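You operate a simulated robot arm through the tools that you are given. There is no shell and no other tool. Be economical: measure what you need, move in short steps, check, and stop when the job is done.

The job below is to be done with a simulated robot arm. You get a single attempt, and the scene is never put back.

Task
Put things in order on the long work bench. At the end: the orange scoop stands where the brown carton (marked "CUMIN") stood; the teal bag clip stands where the orange scoop stood; the yellow hose nozzle stands on top of the purple scrubber; the brown carton stands where the yellow hose nozzle stood; whatever was shut is shut again. Leave all else as you found it, and nothing knocked over.

The check looks at the end state, three seconds after you hand in, the way a careful person would. Anything else that was tipped, shoved, dropped, spilled or broken makes it a failure.

Robot
A 6-joint arm with a two-finger parallel gripper, fixed in place. Base frame: the origin is at the foot of the arm, x ahead of it, y to its left, z up; the work surface is at about z = 0. Readings come in mm, degrees, newtons and seconds.
With the tool pointing down near the work surface it reaches from about 180 to 460 mm from the base axis. Its first joint turns from -70.0 to 70.0 degrees. Payload 1.9 kg.
The TCP is the grasp point between the finger pads, 23 mm short of the fingertips. In the tool frame z runs along the fingers and y along their closing line. The gripper opens to 94 mm. The fingers are 38 mm wide and 10 mm thick; the gripper's body (54 by 96 mm) begins 39 mm behind the TCP.
Orientation is that of the tool frame in the base frame, as [roll, pitch, yaw] about the fixed x, y, z axes, in that order (R = Rz(yaw) Ry(pitch) Rx(roll)). With the fingers straight down and closing along the base's y, the tool's x points along the base's -x, its y along +y and its z along -z.

Tools
- The arm moves only by the tool send_rows. Its argument "targets" is one flat list of numbers, 7 for each row, row after row: the turn, a rotation vector about the base's x, y, z in degrees, then the shift along the base's x, y, z in mm, then the finger opening in mm, from 0 to 94. In form: [ax, ay, az, dx, dy, dz, hand, ax, ay, az, dx, dy, dz, hand, ...]. A call has 1 to 10 rows; each row is the pose to reach, as a shift and turn from the pose commanded when the call began. Rows are played at 5 a second. More than 50 mm and 8.6 degrees between two rows, or a gripper value outside its range, and nothing of the call is played. A pose out of reach is approached as far as the arm can. The call stops where the force on the tool passes 40 N (or 10 N more than at its start, if that is more) or the arm is blocked; 0.2 s more then pass. The fingers move at their own pace (about 108 mm/s each) and stop on an object; they squeeze with about 34 N. The grip force told is the motor's: it shows also when the fingers shut on nothing. Time passes only in rows, and 0.2 s behind the last, so rows that repeat a pose let the fingers close. The reply holds the time, the measured pose of the TCP, the force on the tool along the base axes, the opening and the grip force, in the units named above and with some noise, and new pictures: "show" is both (left out), scene, wrist or none.
- Cameras (640 x 400 px; columns grow to the right, rows downward): "scene" is fixed at [51, 307.9, 424.4]; the picture's right is [-0.82, -0.58, 0.00], its down [-0.32, 0.45, -0.83] and it looks along [0.48, -0.68, -0.56] (base axes); focal length 214 px, centre (320, 200). "wrist" rides on the gripper at [86, 16, -74] in the tool frame; the picture's right is [-0.18, 0.98, 0.00], its down [-0.58, -0.11, -0.81] and it looks along [-0.79, -0.15, 0.59] (tool axes); focal length 243 px, centre (320, 200). There is no depth. A picture from a camera that has moved, and an enlarged one, comes with that camera's place and axes in the base frame and with its lens.
- zoom(camera, box): a new picture of the part [left, top, right, bottom] of that camera's present view, enlarged. It takes no simulated time.
- sign_off(): hands the job in; it is judged then, once.

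Work in short steps. Places have to be worked out from the pictures, the camera data and where the tool is seen: move nearer, look again, correct. Check each grasp and each placing, and mend what went wrong. You have 120 turns and 200 pictures in all, those below and enlarged ones among them. Open the gripper and draw the arm clear of the work before you hand the job in, unless the task says otherwise; then end with one line.

The tools are called after ">>>" by a JSON object that holds its "fn" and its "kwargs". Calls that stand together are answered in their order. send_rows: Moves the arm, as the interface text tells. Its arguments: {"type":"object","properties":{"targets":{"type":"array","items":{"type":"number"}},"show":{"type":"string","enum":["both","scene","wrist","none"]}},"required":["targets"]} The other tools are called the same way: zoom (camera, box) takes an enlarged picture of a part of a camera's view; sign_off () hands the job in.

At the start:

```text
t: 0.0
tool_pos: [250.1, 54.6, 314.2]
tool_rot: [-179.9, 0.1, -180.0]
force: [-0.2, 0.5, 0.3]
width: 93.8
gripper_force: 0.0
```

scene: 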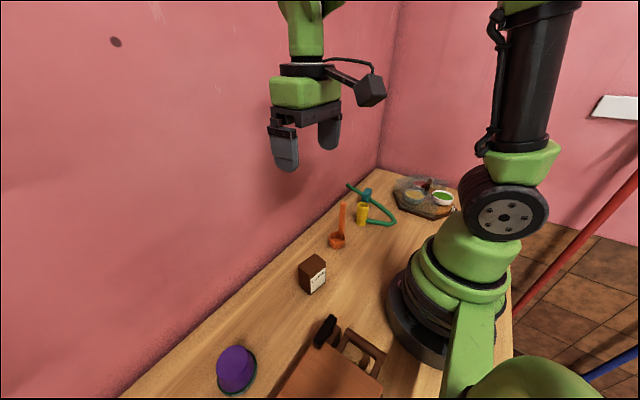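
wrist: 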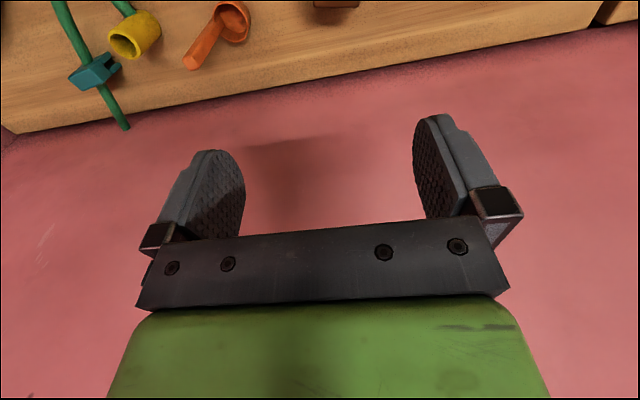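

The scene shows the nozzle, scoop, carton, scrubber and a clip near a green hose. I'll enlarge parts of the view before moving.

>>> {"fn": "zoom", "kwargs": {"camera": "scene", "box": [310, 160, 470, 260]}}

>>> {"fn": "zoom", "kwargs": {"camera": "scene", "box": [200, 240, 440, 400]}}

>>> {"fn": "zoom", "kwargs": {"camera": "wrist", "box": [0, 0, 360, 140]}}

```text
4.00 times, centred on (390, 210) of scene
camera zoom: at [51.0, 307.9, 424.4], right [-0.82, -0.58, 0.0], down [-0.32, 0.45, -0.83], along [0.48, -0.68, -0.56], focal length 858 px, centre (40, 160)
```

zoom: 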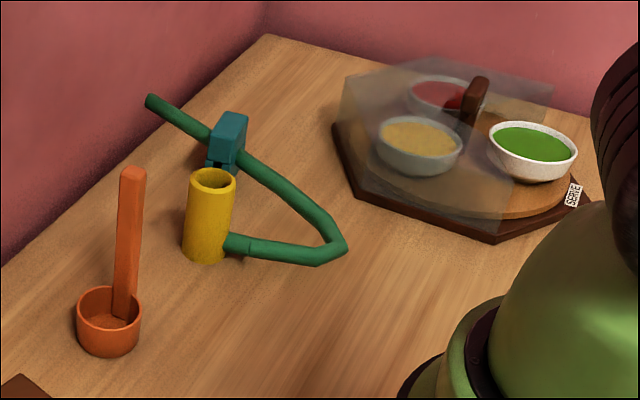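

```text
2.50 times, centred on (320, 320) of scene
camera zoom: at [51.0, 307.9, 424.4], right [-0.82, -0.58, 0.0], down [-0.32, 0.45, -0.83], along [0.48, -0.68, -0.56], focal length 536 px, centre (320, -100)
```

zoom: 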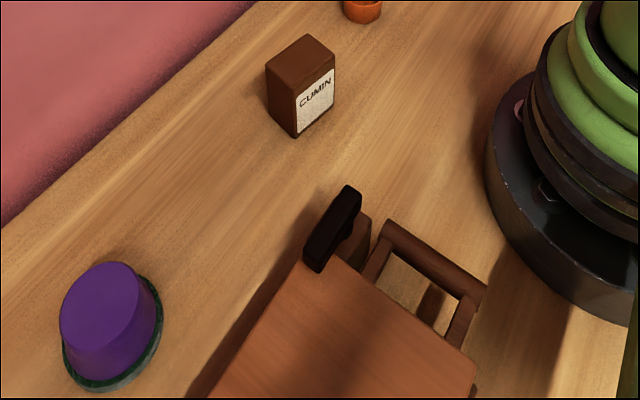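

```text
1.78 times, centred on (180, 70) of wrist
camera zoom: at [162.6, 71.7, 386.7], right [0.18, 0.98, 0.0], down [0.58, -0.11, 0.81], along [0.79, -0.15, -0.59], focal length 431 px, centre (569, 431)
```

zoom: 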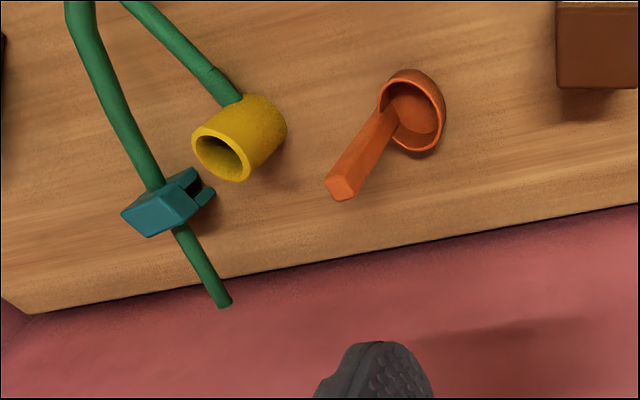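

The nozzle is near (240,-183), the clip near (277,-290) and the scoop near (250,-55). The hose may run through the clip, so I'll bring the wrist camera closer to check.

>>> {"fn": "send_rows", "kwargs": {"targets": [0, 0, 0, -6, -40, -12, 94, 0, 0, 0, -12, -80, -25, 94, 0, 0, 0, -18, -120, -38, 94, 0, 0, 0, -24, -155, -50, 94, 0, 0, 0, -30, -185, -64, 94], "show": "wrist"}}

>>> {"fn": "zoom", "kwargs": {"camera": "wrist", "box": [120, 0, 440, 200]}}

```text
t: 1.2
tool_pos: [219.8, -129.9, 249.8]
tool_rot: [180.0, 0.0, -179.9]
force: [0.0, 0.8, 0.4]
width: 94.1
gripper_force: 0.1
camera wrist: at [132.5, -112.5, 323.4], right [0.18, 0.98, 0.0], down [0.58, -0.11, 0.81], along [0.79, -0.15, -0.59], focal length 243 px, centre (320, 200)
```

wrist: 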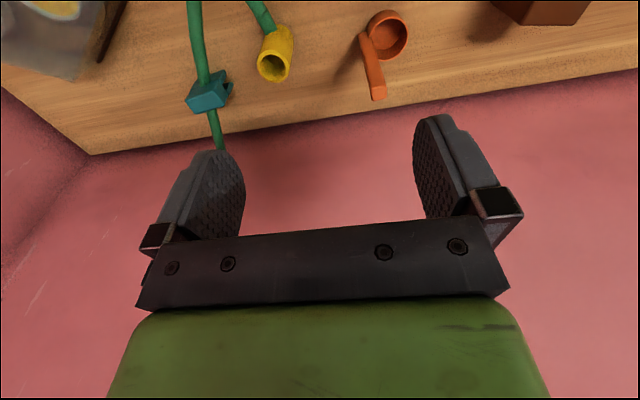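

```text
2.00 times, centred on (280, 100) of wrist
camera zoom: at [132.5, -112.5, 323.4], right [0.18, 0.98, 0.0], down [0.58, -0.11, 0.81], along [0.79, -0.15, -0.59], focal length 485 px, centre (400, 400)
```

zoom: 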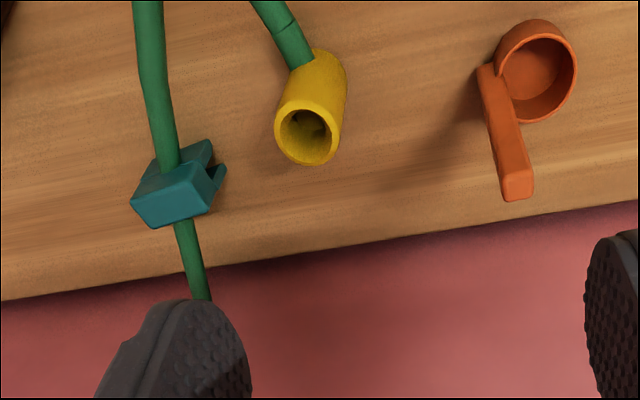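

The hose passes close by or through the clip, so I'll take close-ups of that area from both cameras.

>>> {"fn": "zoom", "kwargs": {"camera": "scene", "box": [340, 175, 404, 215]}}

>>> {"fn": "zoom", "kwargs": {"camera": "wrist", "box": [170, 50, 266, 110]}}

```text
10.00 times, centred on (372, 195) of scene
camera zoom: at [51.0, 308.0, 424.4], right [-0.82, -0.58, 0.0], down [-0.32, 0.45, -0.83], along [0.48, -0.68, -0.56], focal length 2145 px, centre (-200, 250)
```

zoom: 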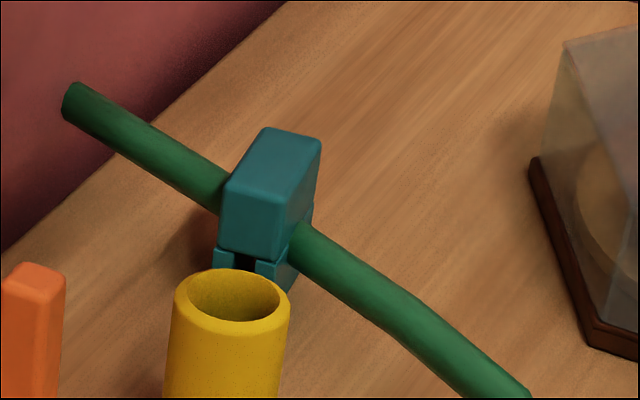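

```text
6.67 times, centred on (218, 80) of wrist
camera zoom: at [132.5, -112.5, 323.4], right [0.18, 0.98, 0.0], down [0.58, -0.11, 0.81], along [0.79, -0.15, -0.59], focal length 1618 px, centre (1000, 1000)
```

zoom: 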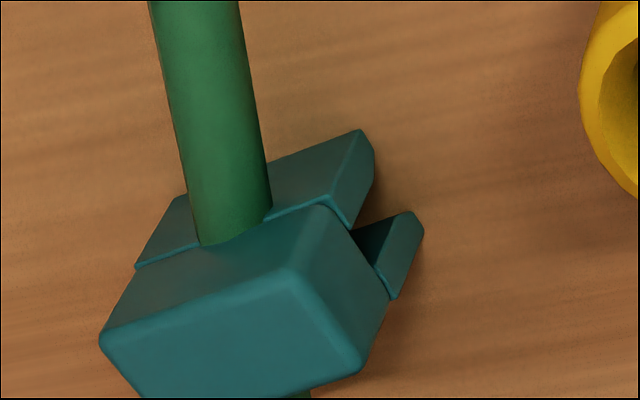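

The clip appears to be a block with two feet and the hose going through or under it. I'll swing around for a low side view.

>>> {"fn": "send_rows", "kwargs": {"targets": [0, 0, -8, 3, -18, 0, 94, 0, 0, -16, 6, -36, 0, 94, 0, 0, -24, 9, -54, 0, 94, 0, 0, -32, 12, -72, 0, 94, 0, 0, -40, 15, -93, 0, 94, 0, 0, -48, 18, -114, 0, 94], "show": "none"}}

>>> {"fn": "send_rows", "kwargs": {"targets": [-5.94, -5.35, 0, 0, 0, -25, 94, -11.9, -10.7, 0, 0, 0, -50, 94, -17.8, -16.05, 0, 0, 0, -75, 94, -23.8, -21.4, 0, 0, 0, -100, 94, -29.7, -26.8, 0, 0, 0, -125, 94], "show": "wrist"}}

```text
t: 2.6
tool_pos: [239.0, -245.2, 250.1]
tool_rot: [180.0, 0.0, 132.0]
force: [-0.3, -0.2, 0.6]
width: 94.2
gripper_force: 0.0
```

```text
t: 3.8
tool_pos: [236.7, -242.9, 126.2]
tool_rot: [179.9, 39.8, 132.0]
force: [0.5, 1.2, -0.1]
width: 94.1
gripper_force: 0.0
camera wrist: at [172.2, -146.6, 126.9], right [0.82, 0.55, 0.12], down [-0.13, -0.02, 0.99], along [0.55, -0.83, 0.05], focal length 243 px, centre (320, 200)
```

wrist: 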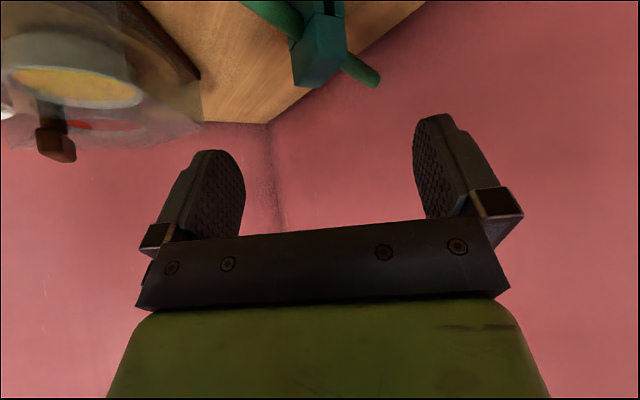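

The clip is cut off at the top of the view. I'll tilt back about 14° and look again.

>>> {"fn": "send_rows", "kwargs": {"targets": [5.2, 4.7, 0, -5, 6, 0, 94, 9, 8, 0, -10, 12, 0, 94], "show": "none"}}

>>> {"fn": "zoom", "kwargs": {"camera": "wrist", "box": [220, 0, 420, 125]}}

```text
t: 4.4
tool_pos: [227.8, -230.7, 125.6]
tool_rot: [179.9, 27.9, 132.0]
force: [0.6, 0.0, 0.7]
width: 94.0
gripper_force: 0.1
```

```text
3.20 times, centred on (320, 62) of wrist
camera zoom: at [164.6, -137.1, 150.8], right [0.84, 0.54, 0.09], down [0.01, -0.18, 0.98], along [0.54, -0.83, -0.15], focal length 776 px, centre (320, 640)
```

zoom: 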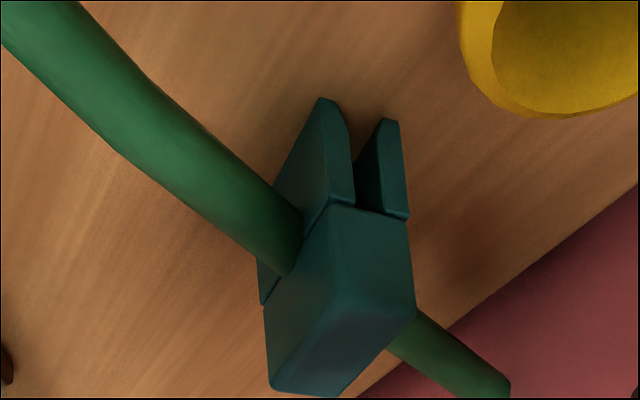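

The clip is an upright block of about 22×40 mm on two feet, with its top near z≈38 and its long axis about 10° off y. The hose pierces it crosswise. I'll straighten the tool, go above it and turn so the fingers close along the long axis.

>>> {"fn": "send_rows", "kwargs": {"targets": [5.2, 4.7, 0, 10, -12, 10, 94, 10.4, 9.35, 0, 20, -25, 20, 94, 15.6, 14, 0, 30, -37, 20, 94, 20.8, 18.7, 0, 40, -50, 20, 94], "show": "none"}}

>>> {"fn": "send_rows", "kwargs": {"targets": [0, 0, 8, 1, -1, 0, 94, 0, 0, 16, 2, -2, 0, 94, 0, 0, 24, 3, -3, 0, 94, 0, 0, 32, 4, -5, 0, 94, 0, 0, 40, 5, -6, 0, 94, 0, 0, 48, 6, -8, 0, 94, 0, 0, 56, 7, -9, 0, 94], "show": "both"}}

>>> {"fn": "zoom", "kwargs": {"camera": "scene", "box": [310, 130, 470, 230]}}

```text
t: 5.4
tool_pos: [267.3, -284.0, 142.5]
tool_rot: [179.9, -0.2, 132.1]
force: [-0.2, -0.2, -0.6]
width: 94.2
gripper_force: 0.2
out of reach, approached as far as the arm can: row 1
```

```text
t: 7.0
tool_pos: [274.0, -291.6, 142.7]
tool_rot: [179.8, 0.0, -171.9]
force: [-0.6, 0.1, -0.3]
width: 94.2
gripper_force: 0.1
camera wrist: at [185.9, -286.4, 216.5], right [0.04, 1.0, 0.0], down [0.59, -0.03, 0.81], along [0.81, -0.03, -0.59], focal length 243 px, centre (320, 200)
```

scene: 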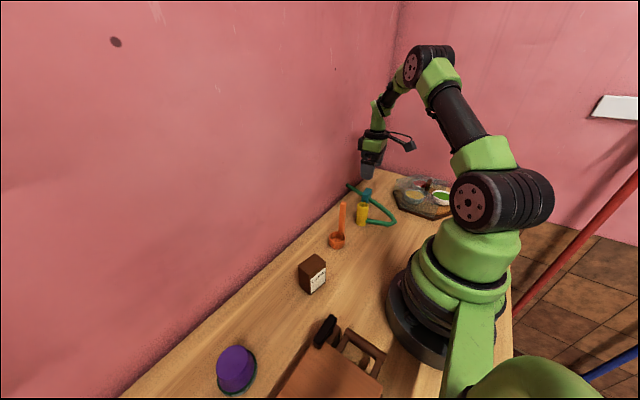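
wrist: 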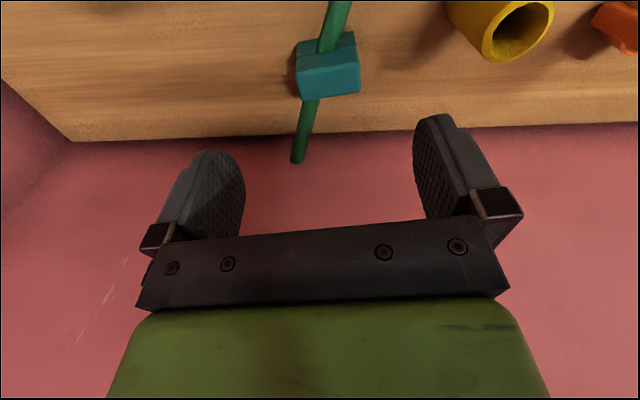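

```text
4.00 times, centred on (390, 180) of scene
camera zoom: at [51.0, 307.9, 424.4], right [-0.82, -0.58, 0.0], down [-0.32, 0.45, -0.83], along [0.48, -0.68, -0.56], focal length 858 px, centre (40, 280)
```

zoom: 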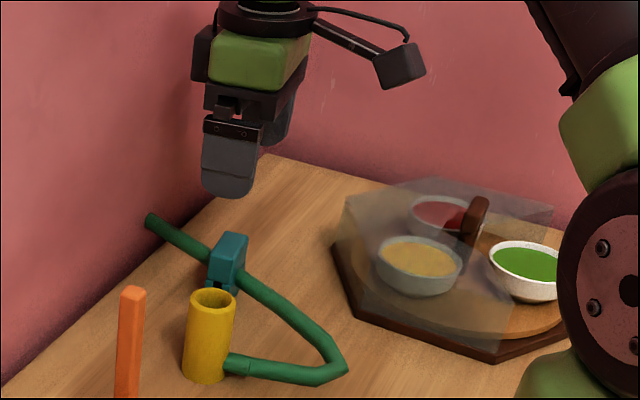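

The clip centre appears near (279,-286). I'll descend to z≈85 with the fingers still above everything, then check alignment.

>>> {"fn": "send_rows", "kwargs": {"targets": [0, 0, 1, 1, 3, -30, 94, 0, 0, 2, 4, 5, -57, 94], "show": "wrist"}}

>>> {"fn": "zoom", "kwargs": {"camera": "scene", "box": [330, 150, 426, 210]}}

```text
t: 7.6
tool_pos: [278.1, -285.7, 85.7]
tool_rot: [179.9, 0.0, -170.0]
force: [0.4, -0.6, -0.8]
width: 93.9
gripper_force: 0.0
camera wrist: at [189.7, -283.7, 159.6], right [0.01, 1.0, 0.0], down [0.59, -0.01, 0.81], along [0.81, -0.01, -0.59], focal length 243 px, centre (320, 200)
```

wrist: 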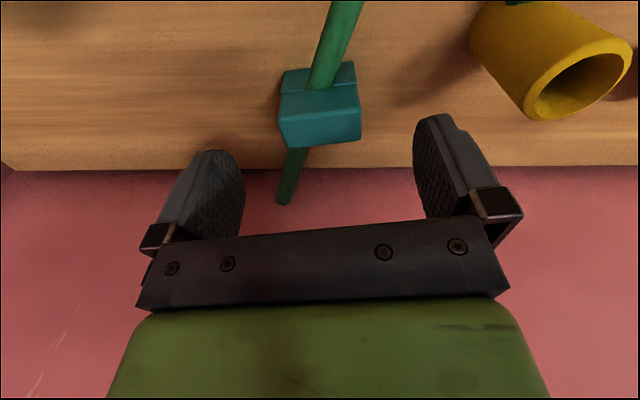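

```text
6.67 times, centred on (378, 180) of scene
camera zoom: at [51.0, 307.9, 424.4], right [-0.82, -0.58, 0.0], down [-0.32, 0.45, -0.83], along [0.48, -0.68, -0.56], focal length 1430 px, centre (-67, 333)
```

zoom: 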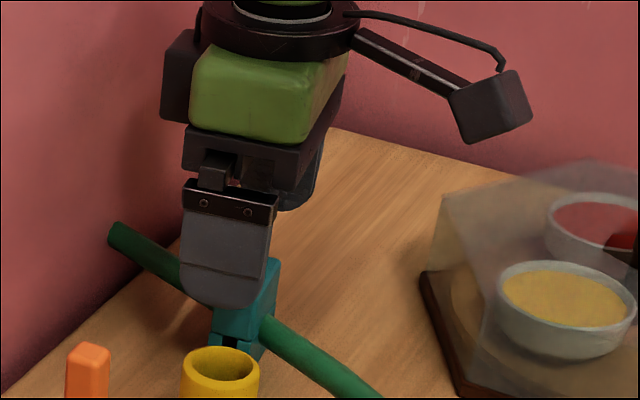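

The clip centre is about (277,-286), its top is near z≈46 and its orientation matches the tool. I'll lower to z=50 to grip only the upper block, then close gently.

>>> {"fn": "send_rows", "kwargs": {"targets": [0, 0, 0, -1, 0, -18, 94, 0, 0, 0, -1, 0, -36, 94, 0, 0, 0, -1, 0, -36, 60, 0, 0, 0, -1, 0, -36, 30, 0, 0, 0, -1, 0, -36, 30, 0, 0, 0, -1, 0, -36, 30], "show": "wrist"}}

>>> {"fn": "zoom", "kwargs": {"camera": "scene", "box": [330, 150, 426, 210]}}

```text
t: 9.0
tool_pos: [277.5, -285.3, 49.0]
tool_rot: [179.9, 0.1, -170.0]
force: [-0.7, -0.5, 0.8]
width: 44.0
gripper_force: 33.6
camera wrist: at [190.0, -284.0, 123.9], right [0.01, 1.0, 0.0], down [0.59, -0.01, 0.81], along [0.81, -0.01, -0.59], focal length 243 px, centre (320, 200)
```

wrist: 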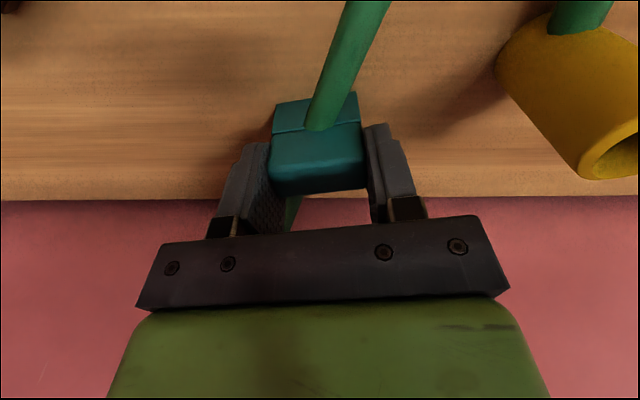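

```text
6.67 times, centred on (378, 180) of scene
camera zoom: at [51.0, 307.9, 424.4], right [-0.82, -0.58, 0.0], down [-0.32, 0.45, -0.83], along [0.48, -0.68, -0.56], focal length 1430 px, centre (-67, 333)
```

zoom: 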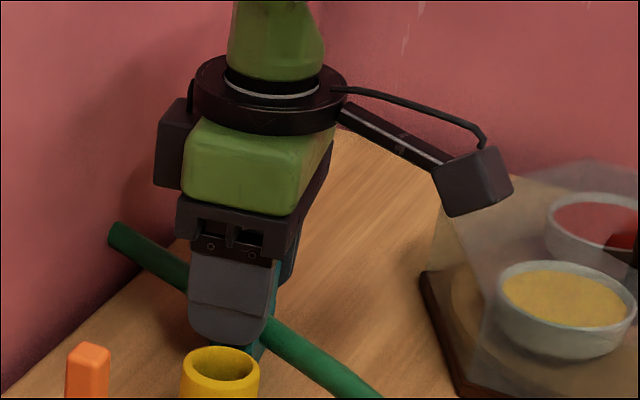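

The clip is gripped at 44 mm. I'll lift only a few mm at first and watch how the hose and nozzle react.

>>> {"fn": "send_rows", "kwargs": {"targets": [0, 0, 0, 0, 0, 4, 30, 0, 0, 0, 0, 0, 8, 30, 0, 0, 0, 0, 0, 12, 30], "show": "wrist"}}

>>> {"fn": "zoom", "kwargs": {"camera": "scene", "box": [310, 160, 470, 260]}}

```text
t: 9.8
tool_pos: [277.3, -285.6, 63.1]
tool_rot: [179.8, 0.0, -170.0]
force: [0.3, 0.0, -0.4]
width: 43.8
gripper_force: 34.3
camera wrist: at [189.0, -283.8, 137.6], right [0.01, 1.0, 0.0], down [0.59, -0.01, 0.81], along [0.81, -0.01, -0.59], focal length 243 px, centre (320, 200)
```

wrist: 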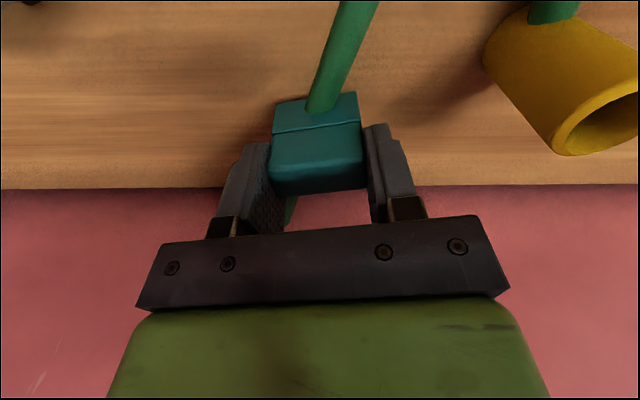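

```text
4.00 times, centred on (390, 210) of scene
camera zoom: at [51.0, 307.9, 424.4], right [-0.82, -0.58, 0.0], down [-0.32, 0.45, -0.83], along [0.48, -0.68, -0.56], focal length 858 px, centre (40, 160)
```

zoom: 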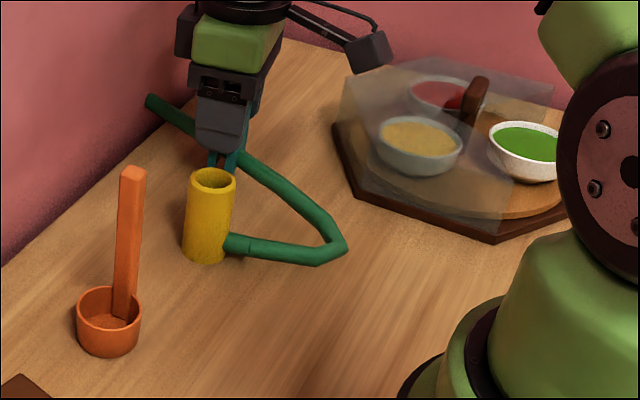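

The hose and nozzle didn't move while the clip rose, so it lifts off freely. I'll keep lifting to z≈130.

>>> {"fn": "send_rows", "kwargs": {"targets": [0, 0, 0, 0, 0, 15, 30, 0, 0, 0, 0, 0, 35, 30, 0, 0, 0, 0, 0, 70, 30], "show": "wrist"}}

>>> {"fn": "zoom", "kwargs": {"camera": "scene", "box": [310, 140, 470, 240]}}

```text
t: 10.6
tool_pos: [278.5, -284.4, 134.5]
tool_rot: [179.9, 0.0, -170.0]
force: [0.2, -0.2, -1.0]
width: 43.7
gripper_force: 34.3
camera wrist: at [190.9, -283.1, 207.7], right [0.01, 1.0, 0.0], down [0.59, -0.01, 0.81], along [0.81, -0.01, -0.59], focal length 243 px, centre (320, 200)
```

wrist: 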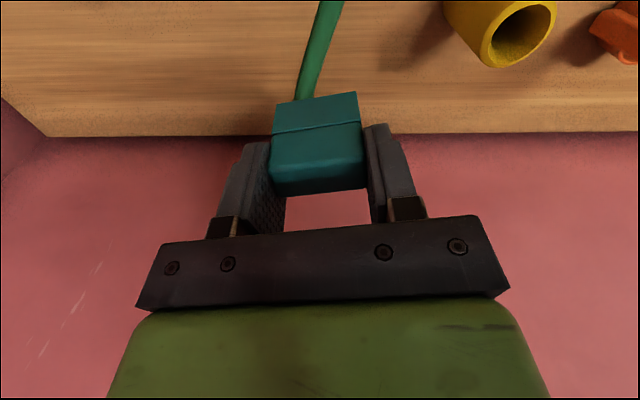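

```text
4.00 times, centred on (390, 190) of scene
camera zoom: at [51.0, 307.9, 424.4], right [-0.82, -0.58, 0.0], down [-0.32, 0.45, -0.83], along [0.48, -0.68, -0.56], focal length 858 px, centre (40, 240)
```

zoom: 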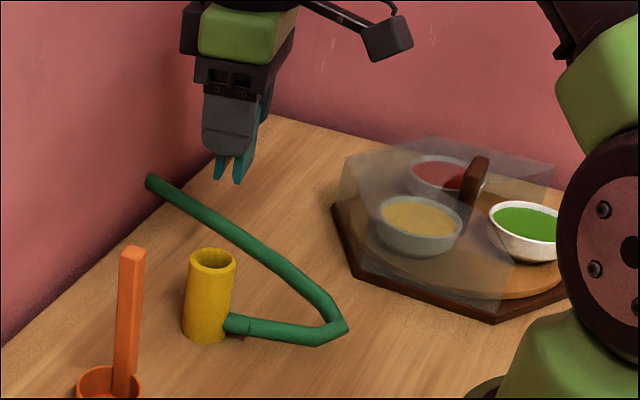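

The clip is free and the hose stayed put. I'll park the clip temporarily at (310,10), in the clear space behind and between scoop and carton, carrying it above the scoop handle.

>>> {"fn": "send_rows", "kwargs": {"targets": [0, 0, 0, 2, 5, 45, 30, 0, 0, 0, 5, 30, 85, 30, 0, 0, 0, 10, 75, 100, 30, 0, 0, 0, 15, 120, 100, 30, 0, 0, 0, 20, 165, 100, 30, 0, 0, 0, 24, 210, 100, 30, 0, 0, 0, 28, 253, 100, 30, 0, 0, 0, 32, 295, 90, 30, 0, 0, 0, 32, 295, 45, 30, 0, 0, 0, 32, 295, 0, 30], "show": "both"}}

```text
t: 12.8
tool_pos: [312.5, 7.9, 132.4]
tool_rot: [180.0, 0.1, -170.0]
force: [-0.5, -0.5, 0.5]
width: 43.8
gripper_force: 33.9
camera wrist: at [224.2, 9.7, 206.0], right [0.01, 1.0, 0.0], down [0.59, -0.01, 0.81], along [0.81, -0.01, -0.59], focal length 243 px, centre (320, 200)
```

scene: 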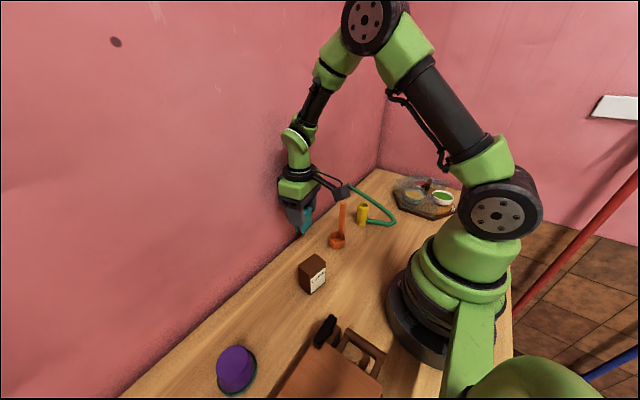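
wrist: 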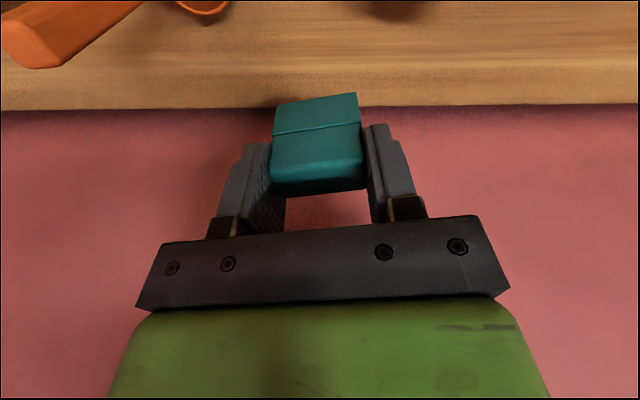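

Everything is clear below at (312,8). I'll lower the clip to just above its original grip height, then release.

>>> {"fn": "send_rows", "kwargs": {"targets": [0, 0, 0, 0, 0, -30, 30, 0, 0, 0, 0, 0, -60, 30, 0, 0, 0, 0, 0, -76, 30, 0, 0, 0, 0, 0, -83, 30], "show": "scene"}}

>>> {"fn": "zoom", "kwargs": {"camera": "scene", "box": [250, 180, 410, 280]}}

```text
t: 13.8
tool_pos: [311.5, 9.0, 50.8]
tool_rot: [179.9, 0.0, -170.2]
force: [-2.3, 1.6, 7.8]
width: 43.4
gripper_force: 33.8
```

scene: 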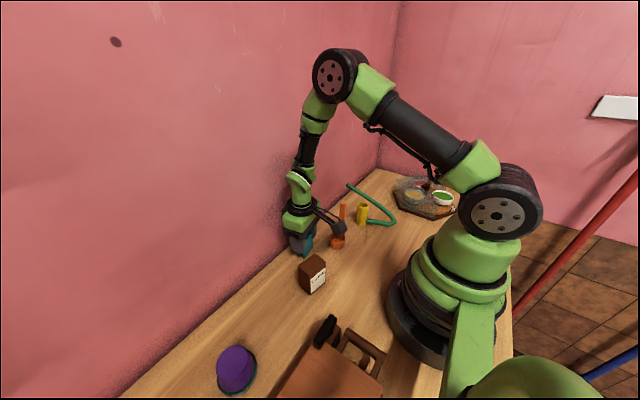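

```text
4.00 times, centred on (330, 230) of scene
camera zoom: at [51.0, 307.9, 424.4], right [-0.82, -0.58, 0.0], down [-0.32, 0.45, -0.83], along [0.48, -0.68, -0.56], focal length 858 px, centre (280, 80)
```

zoom: 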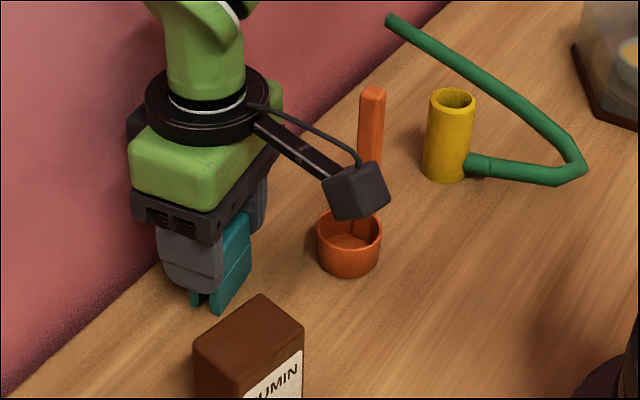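

Contact is felt at 7.8 N, so the clip is on the bench. I'll release it and rise straight up.

>>> {"fn": "send_rows", "kwargs": {"targets": [0, 0, 0, 0, 0, 0, 60, 0, 0, 0, 0, 0, 0, 80, 0, 0, 0, 0, 0, 20, 80, 0, 0, 0, 0, 0, 60, 80, 0, 0, 0, -20, 0, 105, 94, 0, 0, 0, -60, 0, 135, 94, 0, 0, 0, -70, 0, 175, 94], "show": "wrist"}}

>>> {"fn": "zoom", "kwargs": {"camera": "scene", "box": [250, 180, 410, 280]}}

```text
t: 15.4
tool_pos: [242.4, 11.0, 225.3]
tool_rot: [179.9, 0.0, -170.0]
force: [0.5, 0.8, -0.7]
width: 94.1
gripper_force: 0.1
camera wrist: at [153.1, 12.1, 300.3], right [0.01, 1.0, 0.0], down [0.59, -0.01, 0.81], along [0.81, -0.01, -0.59], focal length 243 px, centre (320, 200)
```

wrist: 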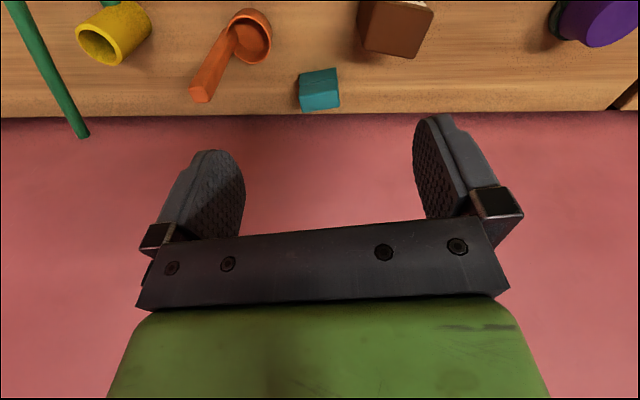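

```text
4.00 times, centred on (330, 230) of scene
camera zoom: at [51.0, 307.9, 424.4], right [-0.82, -0.58, 0.0], down [-0.32, 0.45, -0.83], along [0.48, -0.68, -0.56], focal length 858 px, centre (280, 80)
```

zoom: 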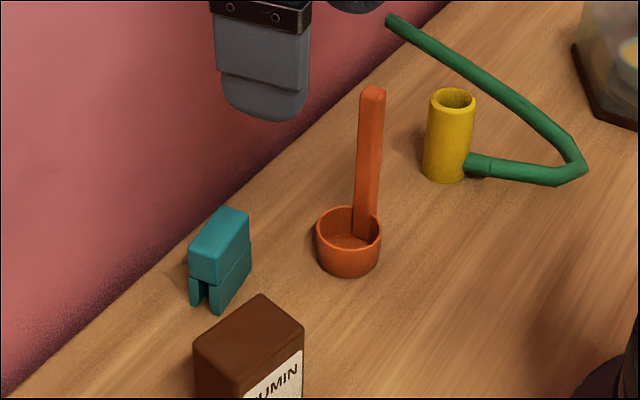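

The clip stands parked at about (311,9). Before picking up the nozzle I'll look at the scrubber and its neighbours, since the hose trails from the nozzle.

>>> {"fn": "send_rows", "kwargs": {"targets": [0, 0, 0, -10, 45, 10, 94, 0, 0, 0, -20, 90, 20, 94, 0, 0, 0, -30, 135, 30, 94, 0, 0, 0, -40, 180, 35, 94, 0, 0, 0, -50, 215, 35, 94], "show": "wrist"}}

>>> {"fn": "zoom", "kwargs": {"camera": "scene", "box": [200, 300, 400, 400]}}

```text
t: 16.6
tool_pos: [189.6, 225.1, 261.9]
tool_rot: [179.9, 0.0, -170.0]
force: [-0.6, -0.1, -0.2]
width: 94.1
gripper_force: 0.1
camera wrist: at [101.2, 227.4, 335.2], right [0.01, 1.0, 0.0], down [0.59, -0.01, 0.81], along [0.81, -0.01, -0.59], focal length 243 px, centre (320, 200)
```

wrist: 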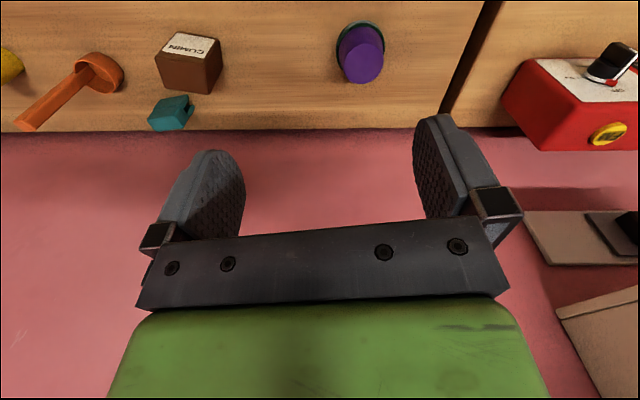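

```text
3.20 times, centred on (300, 350) of scene
camera zoom: at [51.0, 307.9, 424.4], right [-0.82, -0.58, 0.0], down [-0.32, 0.45, -0.83], along [0.48, -0.68, -0.56], focal length 686 px, centre (384, -280)
```

zoom: 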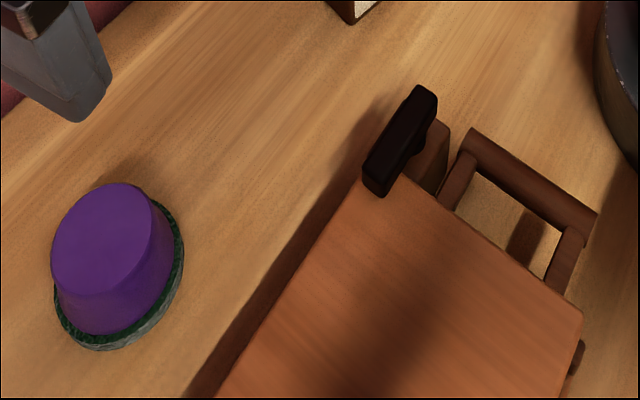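

I need the scrubber's size and centre, so I'll enlarge it along with the box and its handle.

>>> {"fn": "zoom", "kwargs": {"camera": "wrist", "box": [312, 10, 408, 90]}}

>>> {"fn": "zoom", "kwargs": {"camera": "scene", "box": [200, 330, 280, 400]}}

```text
5.00 times, centred on (360, 50) of wrist
camera zoom: at [101.2, 227.4, 335.2], right [0.01, 1.0, 0.0], down [0.59, -0.01, 0.81], along [0.81, -0.01, -0.59], focal length 1213 px, centre (120, 950)
```

zoom: 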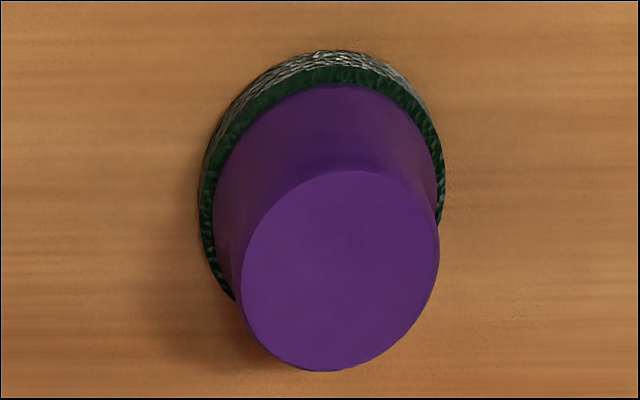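

```text
5.71 times, centred on (240, 365) of scene
camera zoom: at [51.0, 307.9, 424.4], right [-0.82, -0.58, 0.0], down [-0.32, 0.45, -0.83], along [0.48, -0.68, -0.56], focal length 1226 px, centre (777, -743)
```

zoom: 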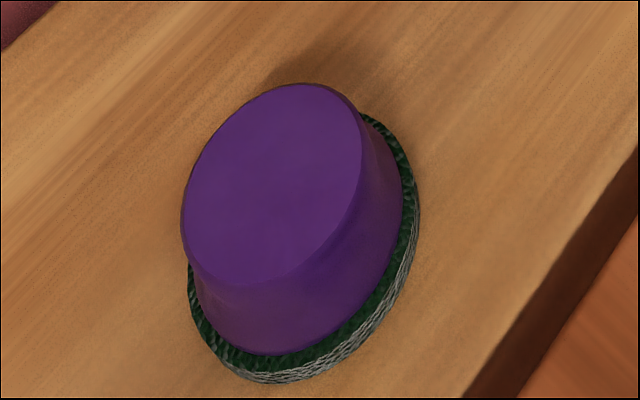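

The scrubber top is about 47 mm across, at z≈41 and centred near (236,276). I'll tilt the camera down to gauge the brown box beside it, since the hose and gripper must clear it.

>>> {"fn": "send_rows", "kwargs": {"targets": [-1.4, 7.9, 0, 5, 0, 5, 94, -2.8, 15.8, 0, 10, 0, 10, 94, -4.2, 23.7, 0, 15, 0, 15, 94, -5.4, 31, 0, 20, 0, 20, 94], "show": "wrist"}}

```text
t: 17.6
tool_pos: [209.7, 225.0, 280.5]
tool_rot: [179.7, -31.5, -169.9]
force: [0.0, 0.2, -1.2]
width: 94.0
gripper_force: 0.0
camera wrist: at [171.9, 234.6, 388.6], right [-0.02, 1.0, -0.09], down [0.92, 0.05, 0.38], along [0.39, -0.08, -0.92], focal length 243 px, centre (320, 200)
```

wrist: 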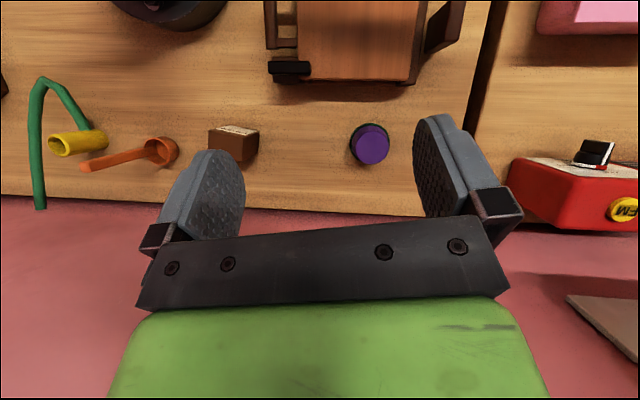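

This gives a good overview, and I'll enlarge the box.

>>> {"fn": "zoom", "kwargs": {"camera": "wrist", "box": [250, 0, 480, 110]}}

```text
2.78 times, centred on (365, 55) of wrist
camera zoom: at [171.9, 234.6, 388.6], right [-0.02, 1.0, -0.09], down [0.92, 0.05, 0.38], along [0.39, -0.08, -0.92], focal length 675 px, centre (195, 604)
```

zoom: 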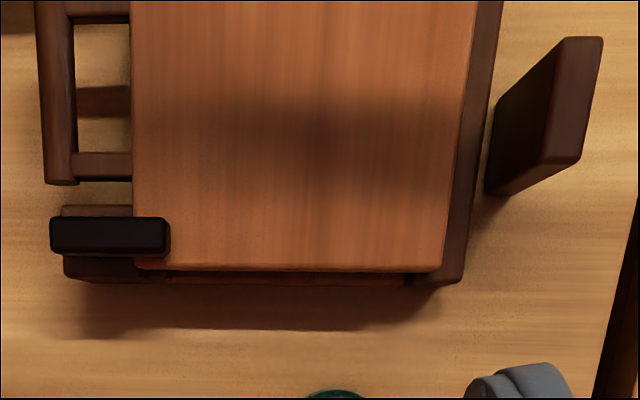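

The box is low, about 40 mm high with its edge at x≈150, so the hose should clear it at roughly z 50 once the nozzle is on the scrubber. I'll go to the nozzle now.

>>> {"fn": "send_rows", "kwargs": {"targets": [1.4, -7.9, 0, 0, -45, 0, 94, 2.8, -15.8, 0, 5, -90, -5, 94, 4.2, -23.7, 0, 10, -135, -10, 94, 5.4, -31, 0, 15, -180, -20, 94, 5.4, -31, 0, 20, -225, -30, 94, 5.4, -31, 0, 25, -270, -40, 94, 5.4, -31, 0, 28, -315, -50, 94, 5.4, -31, 0, 30, -360, -60, 94, 5.4, -31, 0, 30, -404, -80, 94, 5.4, -31, 0, 30, -405, -125, 94], "show": "wrist"}}

>>> {"fn": "zoom", "kwargs": {"camera": "scene", "box": [310, 140, 470, 240]}}

```text
t: 19.8
tool_pos: [240.6, -184.3, 155.6]
tool_rot: [179.9, 0.0, -170.0]
force: [0.1, 0.2, -0.2]
width: 93.9
gripper_force: 0.3
camera wrist: at [152.3, -181.3, 228.9], right [0.01, 1.0, 0.0], down [0.59, -0.01, 0.81], along [0.81, -0.01, -0.59], focal length 243 px, centre (320, 200)
```

wrist: 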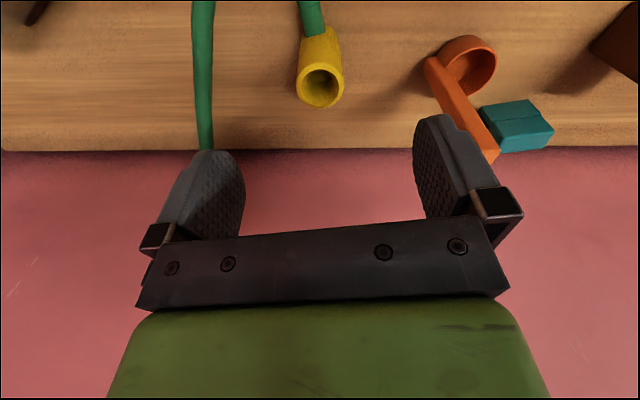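

```text
4.00 times, centred on (390, 190) of scene
camera zoom: at [51.0, 307.9, 424.4], right [-0.82, -0.58, 0.0], down [-0.32, 0.45, -0.83], along [0.48, -0.68, -0.56], focal length 858 px, centre (40, 240)
```

zoom: 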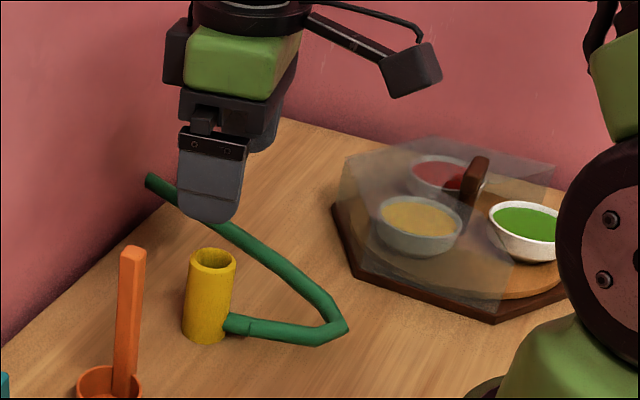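

The nozzle centre is at about (240.5,-181.5). I'll lower around its upper half to TCP z≈52 and close.

>>> {"fn": "send_rows", "kwargs": {"targets": [0, 0, 0, 0, 3, -40, 94, 0, 0, 0, 0, 3, -80, 94, 0, 0, 0, 0, 3, -103, 94, 0, 0, 0, 0, 3, -103, 60, 0, 0, 0, 0, 3, -103, 25, 0, 0, 0, 0, 3, -103, 25, 0, 0, 0, 0, 3, -103, 25], "show": "wrist"}}

>>> {"fn": "zoom", "kwargs": {"camera": "scene", "box": [310, 140, 470, 240]}}

```text
t: 21.4
tool_pos: [240.6, -180.3, 53.2]
tool_rot: [179.9, 0.0, -170.0]
force: [-0.3, -0.4, 0.0]
width: 32.4
gripper_force: 33.7
camera wrist: at [152.8, -178.8, 126.6], right [0.01, 1.0, 0.0], down [0.59, -0.01, 0.81], along [0.81, -0.01, -0.59], focal length 243 px, centre (320, 200)
```

wrist: 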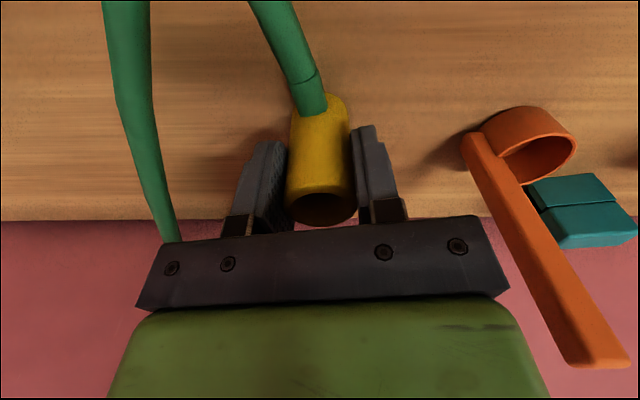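

```text
4.00 times, centred on (390, 190) of scene
camera zoom: at [51.0, 307.9, 424.4], right [-0.82, -0.58, 0.0], down [-0.32, 0.45, -0.83], along [0.48, -0.68, -0.56], focal length 858 px, centre (40, 240)
```

zoom: 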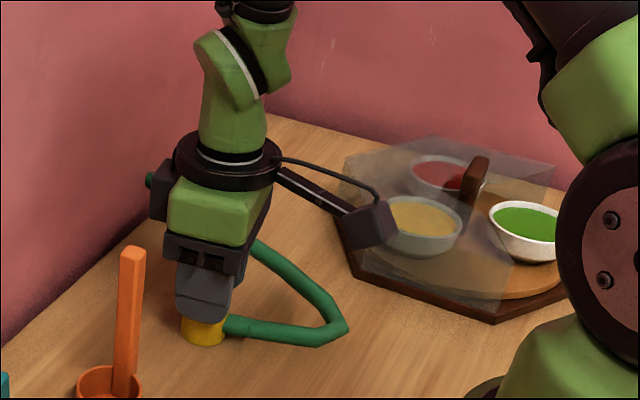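

The nozzle is held with a width of 32.4 mm. I'll lift it a little and see how the hose behaves.

>>> {"fn": "send_rows", "kwargs": {"targets": [0, 0, 0, 0, 0, 8, 25, 0, 0, 0, 0, 0, 20, 25, 0, 0, 0, 0, 0, 40, 25, 0, 0, 0, 0, 0, 40, 25], "show": "wrist"}}

>>> {"fn": "zoom", "kwargs": {"camera": "scene", "box": [310, 140, 470, 240]}}

```text
t: 22.4
tool_pos: [238.5, -180.2, 91.0]
tool_rot: [179.9, 0.0, -170.0]
force: [0.2, 0.0, 0.3]
width: 32.6
gripper_force: 33.6
camera wrist: at [150.5, -178.1, 164.5], right [0.01, 1.0, 0.0], down [0.59, -0.01, 0.81], along [0.81, -0.01, -0.59], focal length 243 px, centre (320, 200)
```

wrist: 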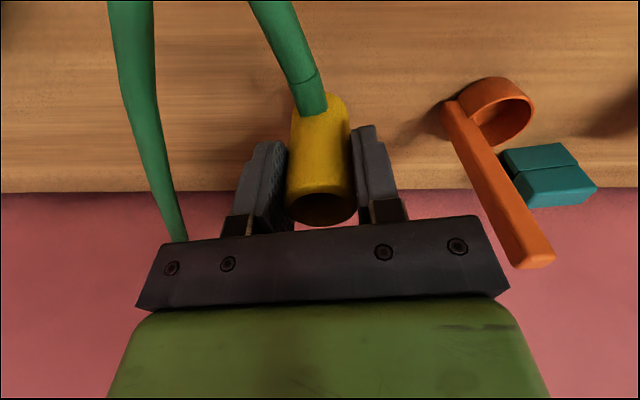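

```text
4.00 times, centred on (390, 190) of scene
camera zoom: at [51.0, 307.9, 424.4], right [-0.82, -0.58, 0.0], down [-0.32, 0.45, -0.83], along [0.48, -0.68, -0.56], focal length 858 px, centre (40, 240)
```

zoom: 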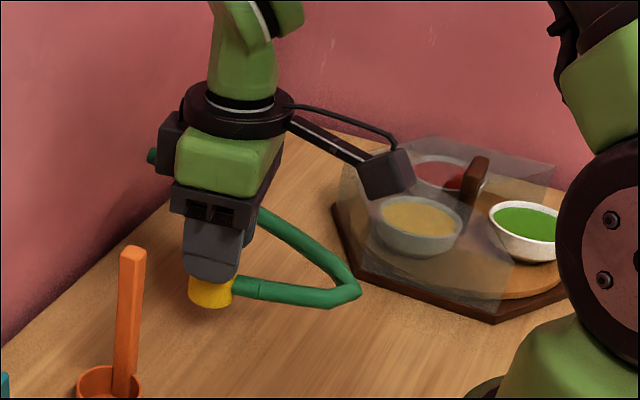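

The hose is rigid with the nozzle and light, and nothing tipped. I'll raise it well above the scoop handle and carry it toward the scrubber at constant orientation, keeping x near 238 so the hose end stays off the wall.

>>> {"fn": "send_rows", "kwargs": {"targets": [0, 0, 0, 0, 0, 45, 25, 0, 0, 0, 0, 0, 90, 25, 0, 0, 0, -1, 0, 135, 25, 0, 0, 0, -2, 45, 140, 25, 0, 0, 0, -3, 90, 140, 25, 0, 0, 0, -3, 135, 140, 25, 0, 0, 0, -3, 180, 140, 25, 0, 0, 0, -3, 225, 140, 25, 0, 0, 0, -3, 270, 140, 25], "show": "scene"}}

```text
t: 24.4
tool_pos: [235.3, 92.1, 229.9]
tool_rot: [179.8, 0.0, -170.1]
force: [0.7, 0.6, -0.6]
width: 32.2
gripper_force: 34.2
```

scene: 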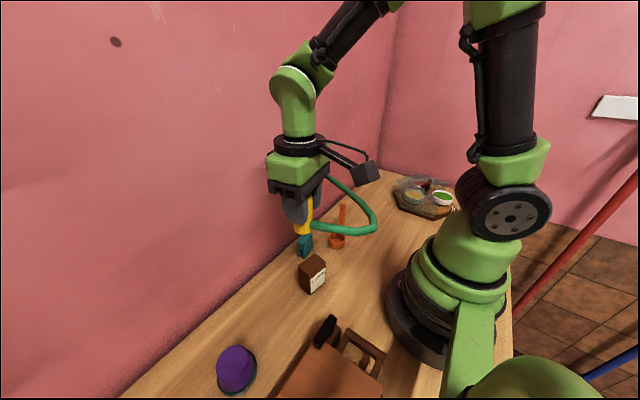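

The transport is going well. I'll continue to just above the scrubber, with the nozzle base about 25 mm over its top.

>>> {"fn": "send_rows", "kwargs": {"targets": [0, 0, 0, 0, 45, 0, 25, 0, 0, 0, 0, 90, 0, 25, 0, 0, 0, 0, 135, -10, 25, 0, 0, 0, 1, 184, -40, 25, 0, 0, 0, 1, 184, -80, 25, 0, 0, 0, 1, 184, -110, 25, 0, 0, 0, 1, 184, -110, 25], "show": "both"}}

>>> {"fn": "zoom", "kwargs": {"camera": "scene", "box": [180, 260, 380, 400]}}

```text
refused: row 4 steps farther than a row can; nothing moved
```

```text
2.86 times, centred on (280, 330) of scene
camera zoom: at [51.0, 307.9, 424.4], right [-0.82, -0.58, 0.0], down [-0.32, 0.45, -0.83], along [0.48, -0.68, -0.56], focal length 613 px, centre (434, -171)
```

zoom: 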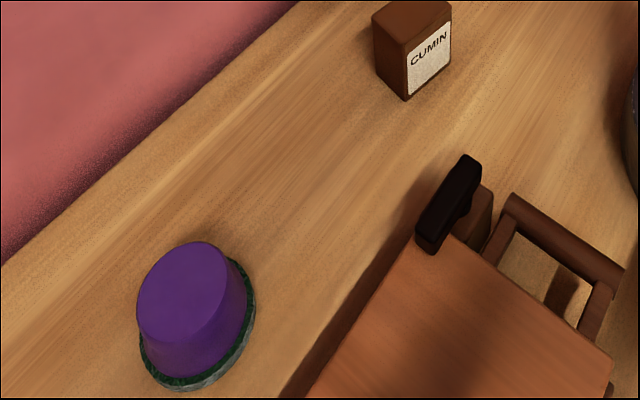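

One step was too large and the call was refused. I'll resend it with smaller steps.

>>> {"fn": "send_rows", "kwargs": {"targets": [0, 0, 0, 0, 45, 0, 25, 0, 0, 0, 0, 90, 0, 25, 0, 0, 0, 0, 135, -5, 25, 0, 0, 0, 1, 175, -25, 25, 0, 0, 0, 1, 184, -70, 25, 0, 0, 0, 1, 184, -110, 25, 0, 0, 0, 1, 184, -110, 25], "show": "both"}}

>>> {"fn": "zoom", "kwargs": {"camera": "scene", "box": [180, 260, 380, 400]}}

```text
t: 26.0
tool_pos: [237.3, 274.5, 122.3]
tool_rot: [179.9, -0.1, -170.0]
force: [0.0, -0.8, -0.7]
width: 32.3
gripper_force: 34.2
camera wrist: at [149.3, 276.6, 196.5], right [0.01, 1.0, 0.0], down [0.59, -0.01, 0.81], along [0.81, -0.01, -0.59], focal length 243 px, centre (320, 200)
```

scene: 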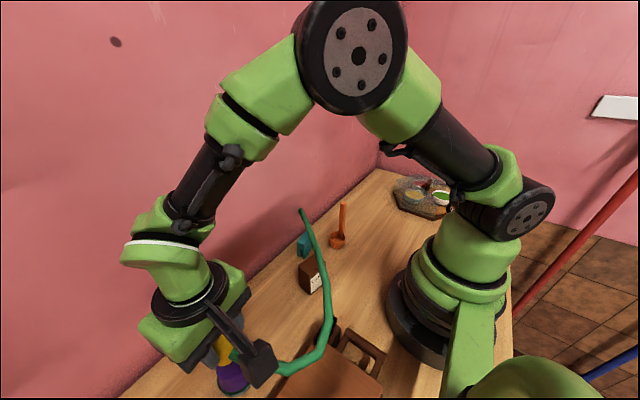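
wrist: 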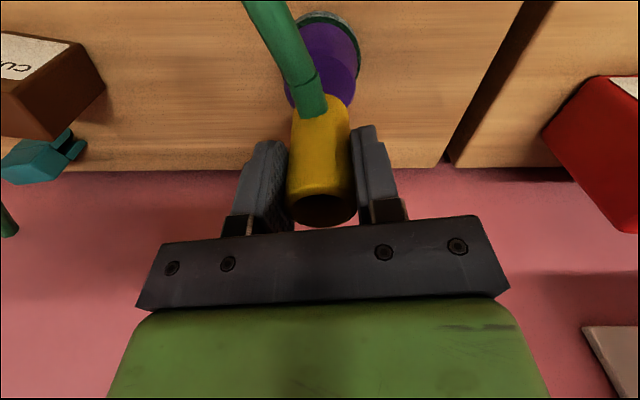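

```text
2.86 times, centred on (280, 330) of scene
camera zoom: at [51.0, 307.9, 424.4], right [-0.82, -0.58, 0.0], down [-0.32, 0.45, -0.83], along [0.48, -0.68, -0.56], focal length 613 px, centre (434, -171)
```

zoom: 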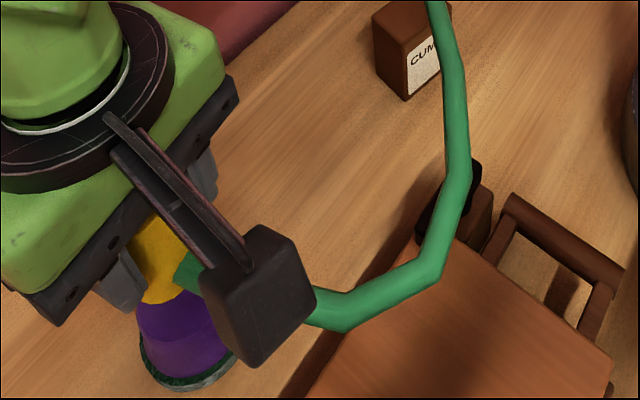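

The hose would come down too close to the black latch (top about z 60) and the box. I'll raise, retract from the wall, and rotate the nozzle about +100° so the hose points to the free +x/+y side.

>>> {"fn": "send_rows", "kwargs": {"targets": [0, 0, 0, 0, 0, 45, 25, 0, 0, 0, 0, 0, 90, 25, 0, 0, 0, -10, -5, 120, 25, 0, 0, 0, -45, -22, 120, 25, 0, 0, 0, -75, -40, 120, 25], "show": "none"}}

>>> {"fn": "send_rows", "kwargs": {"targets": [0, 0, 8, 0, 0, 0, 25, 0, 0, 16, 0, 0, 0, 25, 0, 0, 24, 0, 0, 0, 25, 0, 0, 32, 0, 0, 0, 25, 0, 0, 40, 0, 0, 0, 25, 0, 0, 48, 0, 0, 0, 25], "show": "both"}}

```text
t: 27.2
tool_pos: [162.2, 232.8, 243.6]
tool_rot: [179.9, 0.0, -170.0]
force: [-0.1, -0.2, -0.7]
width: 32.3
gripper_force: 33.9
```

```text
t: 28.6
tool_pos: [162.5, 235.3, 242.2]
tool_rot: [179.9, 0.0, -121.8]
force: [-0.3, 0.6, -0.8]
width: 32.4
gripper_force: 34.2
camera wrist: at [102.6, 170.9, 316.4], right [-0.74, 0.68, 0.0], down [0.4, 0.44, 0.81], along [0.54, 0.6, -0.59], focal length 243 px, centre (320, 200)
```

scene: 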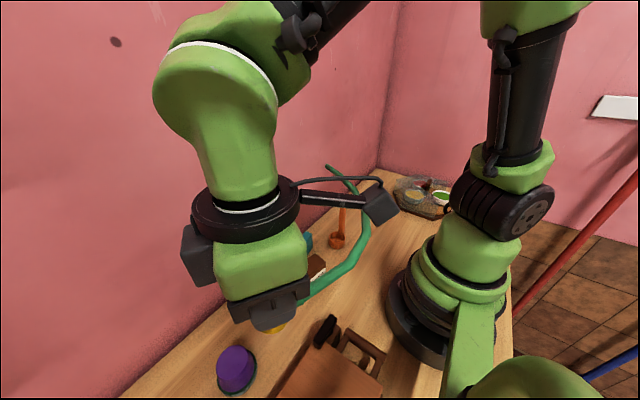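
wrist: 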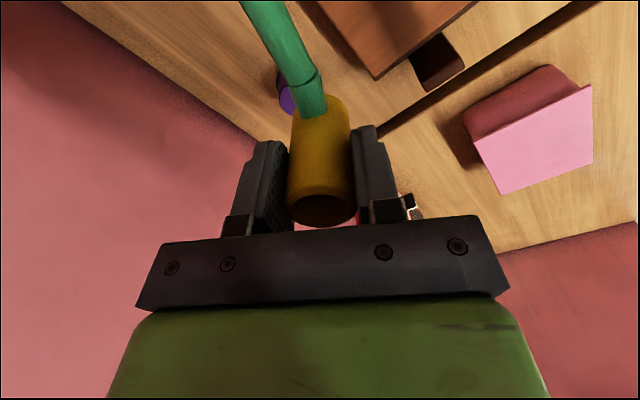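

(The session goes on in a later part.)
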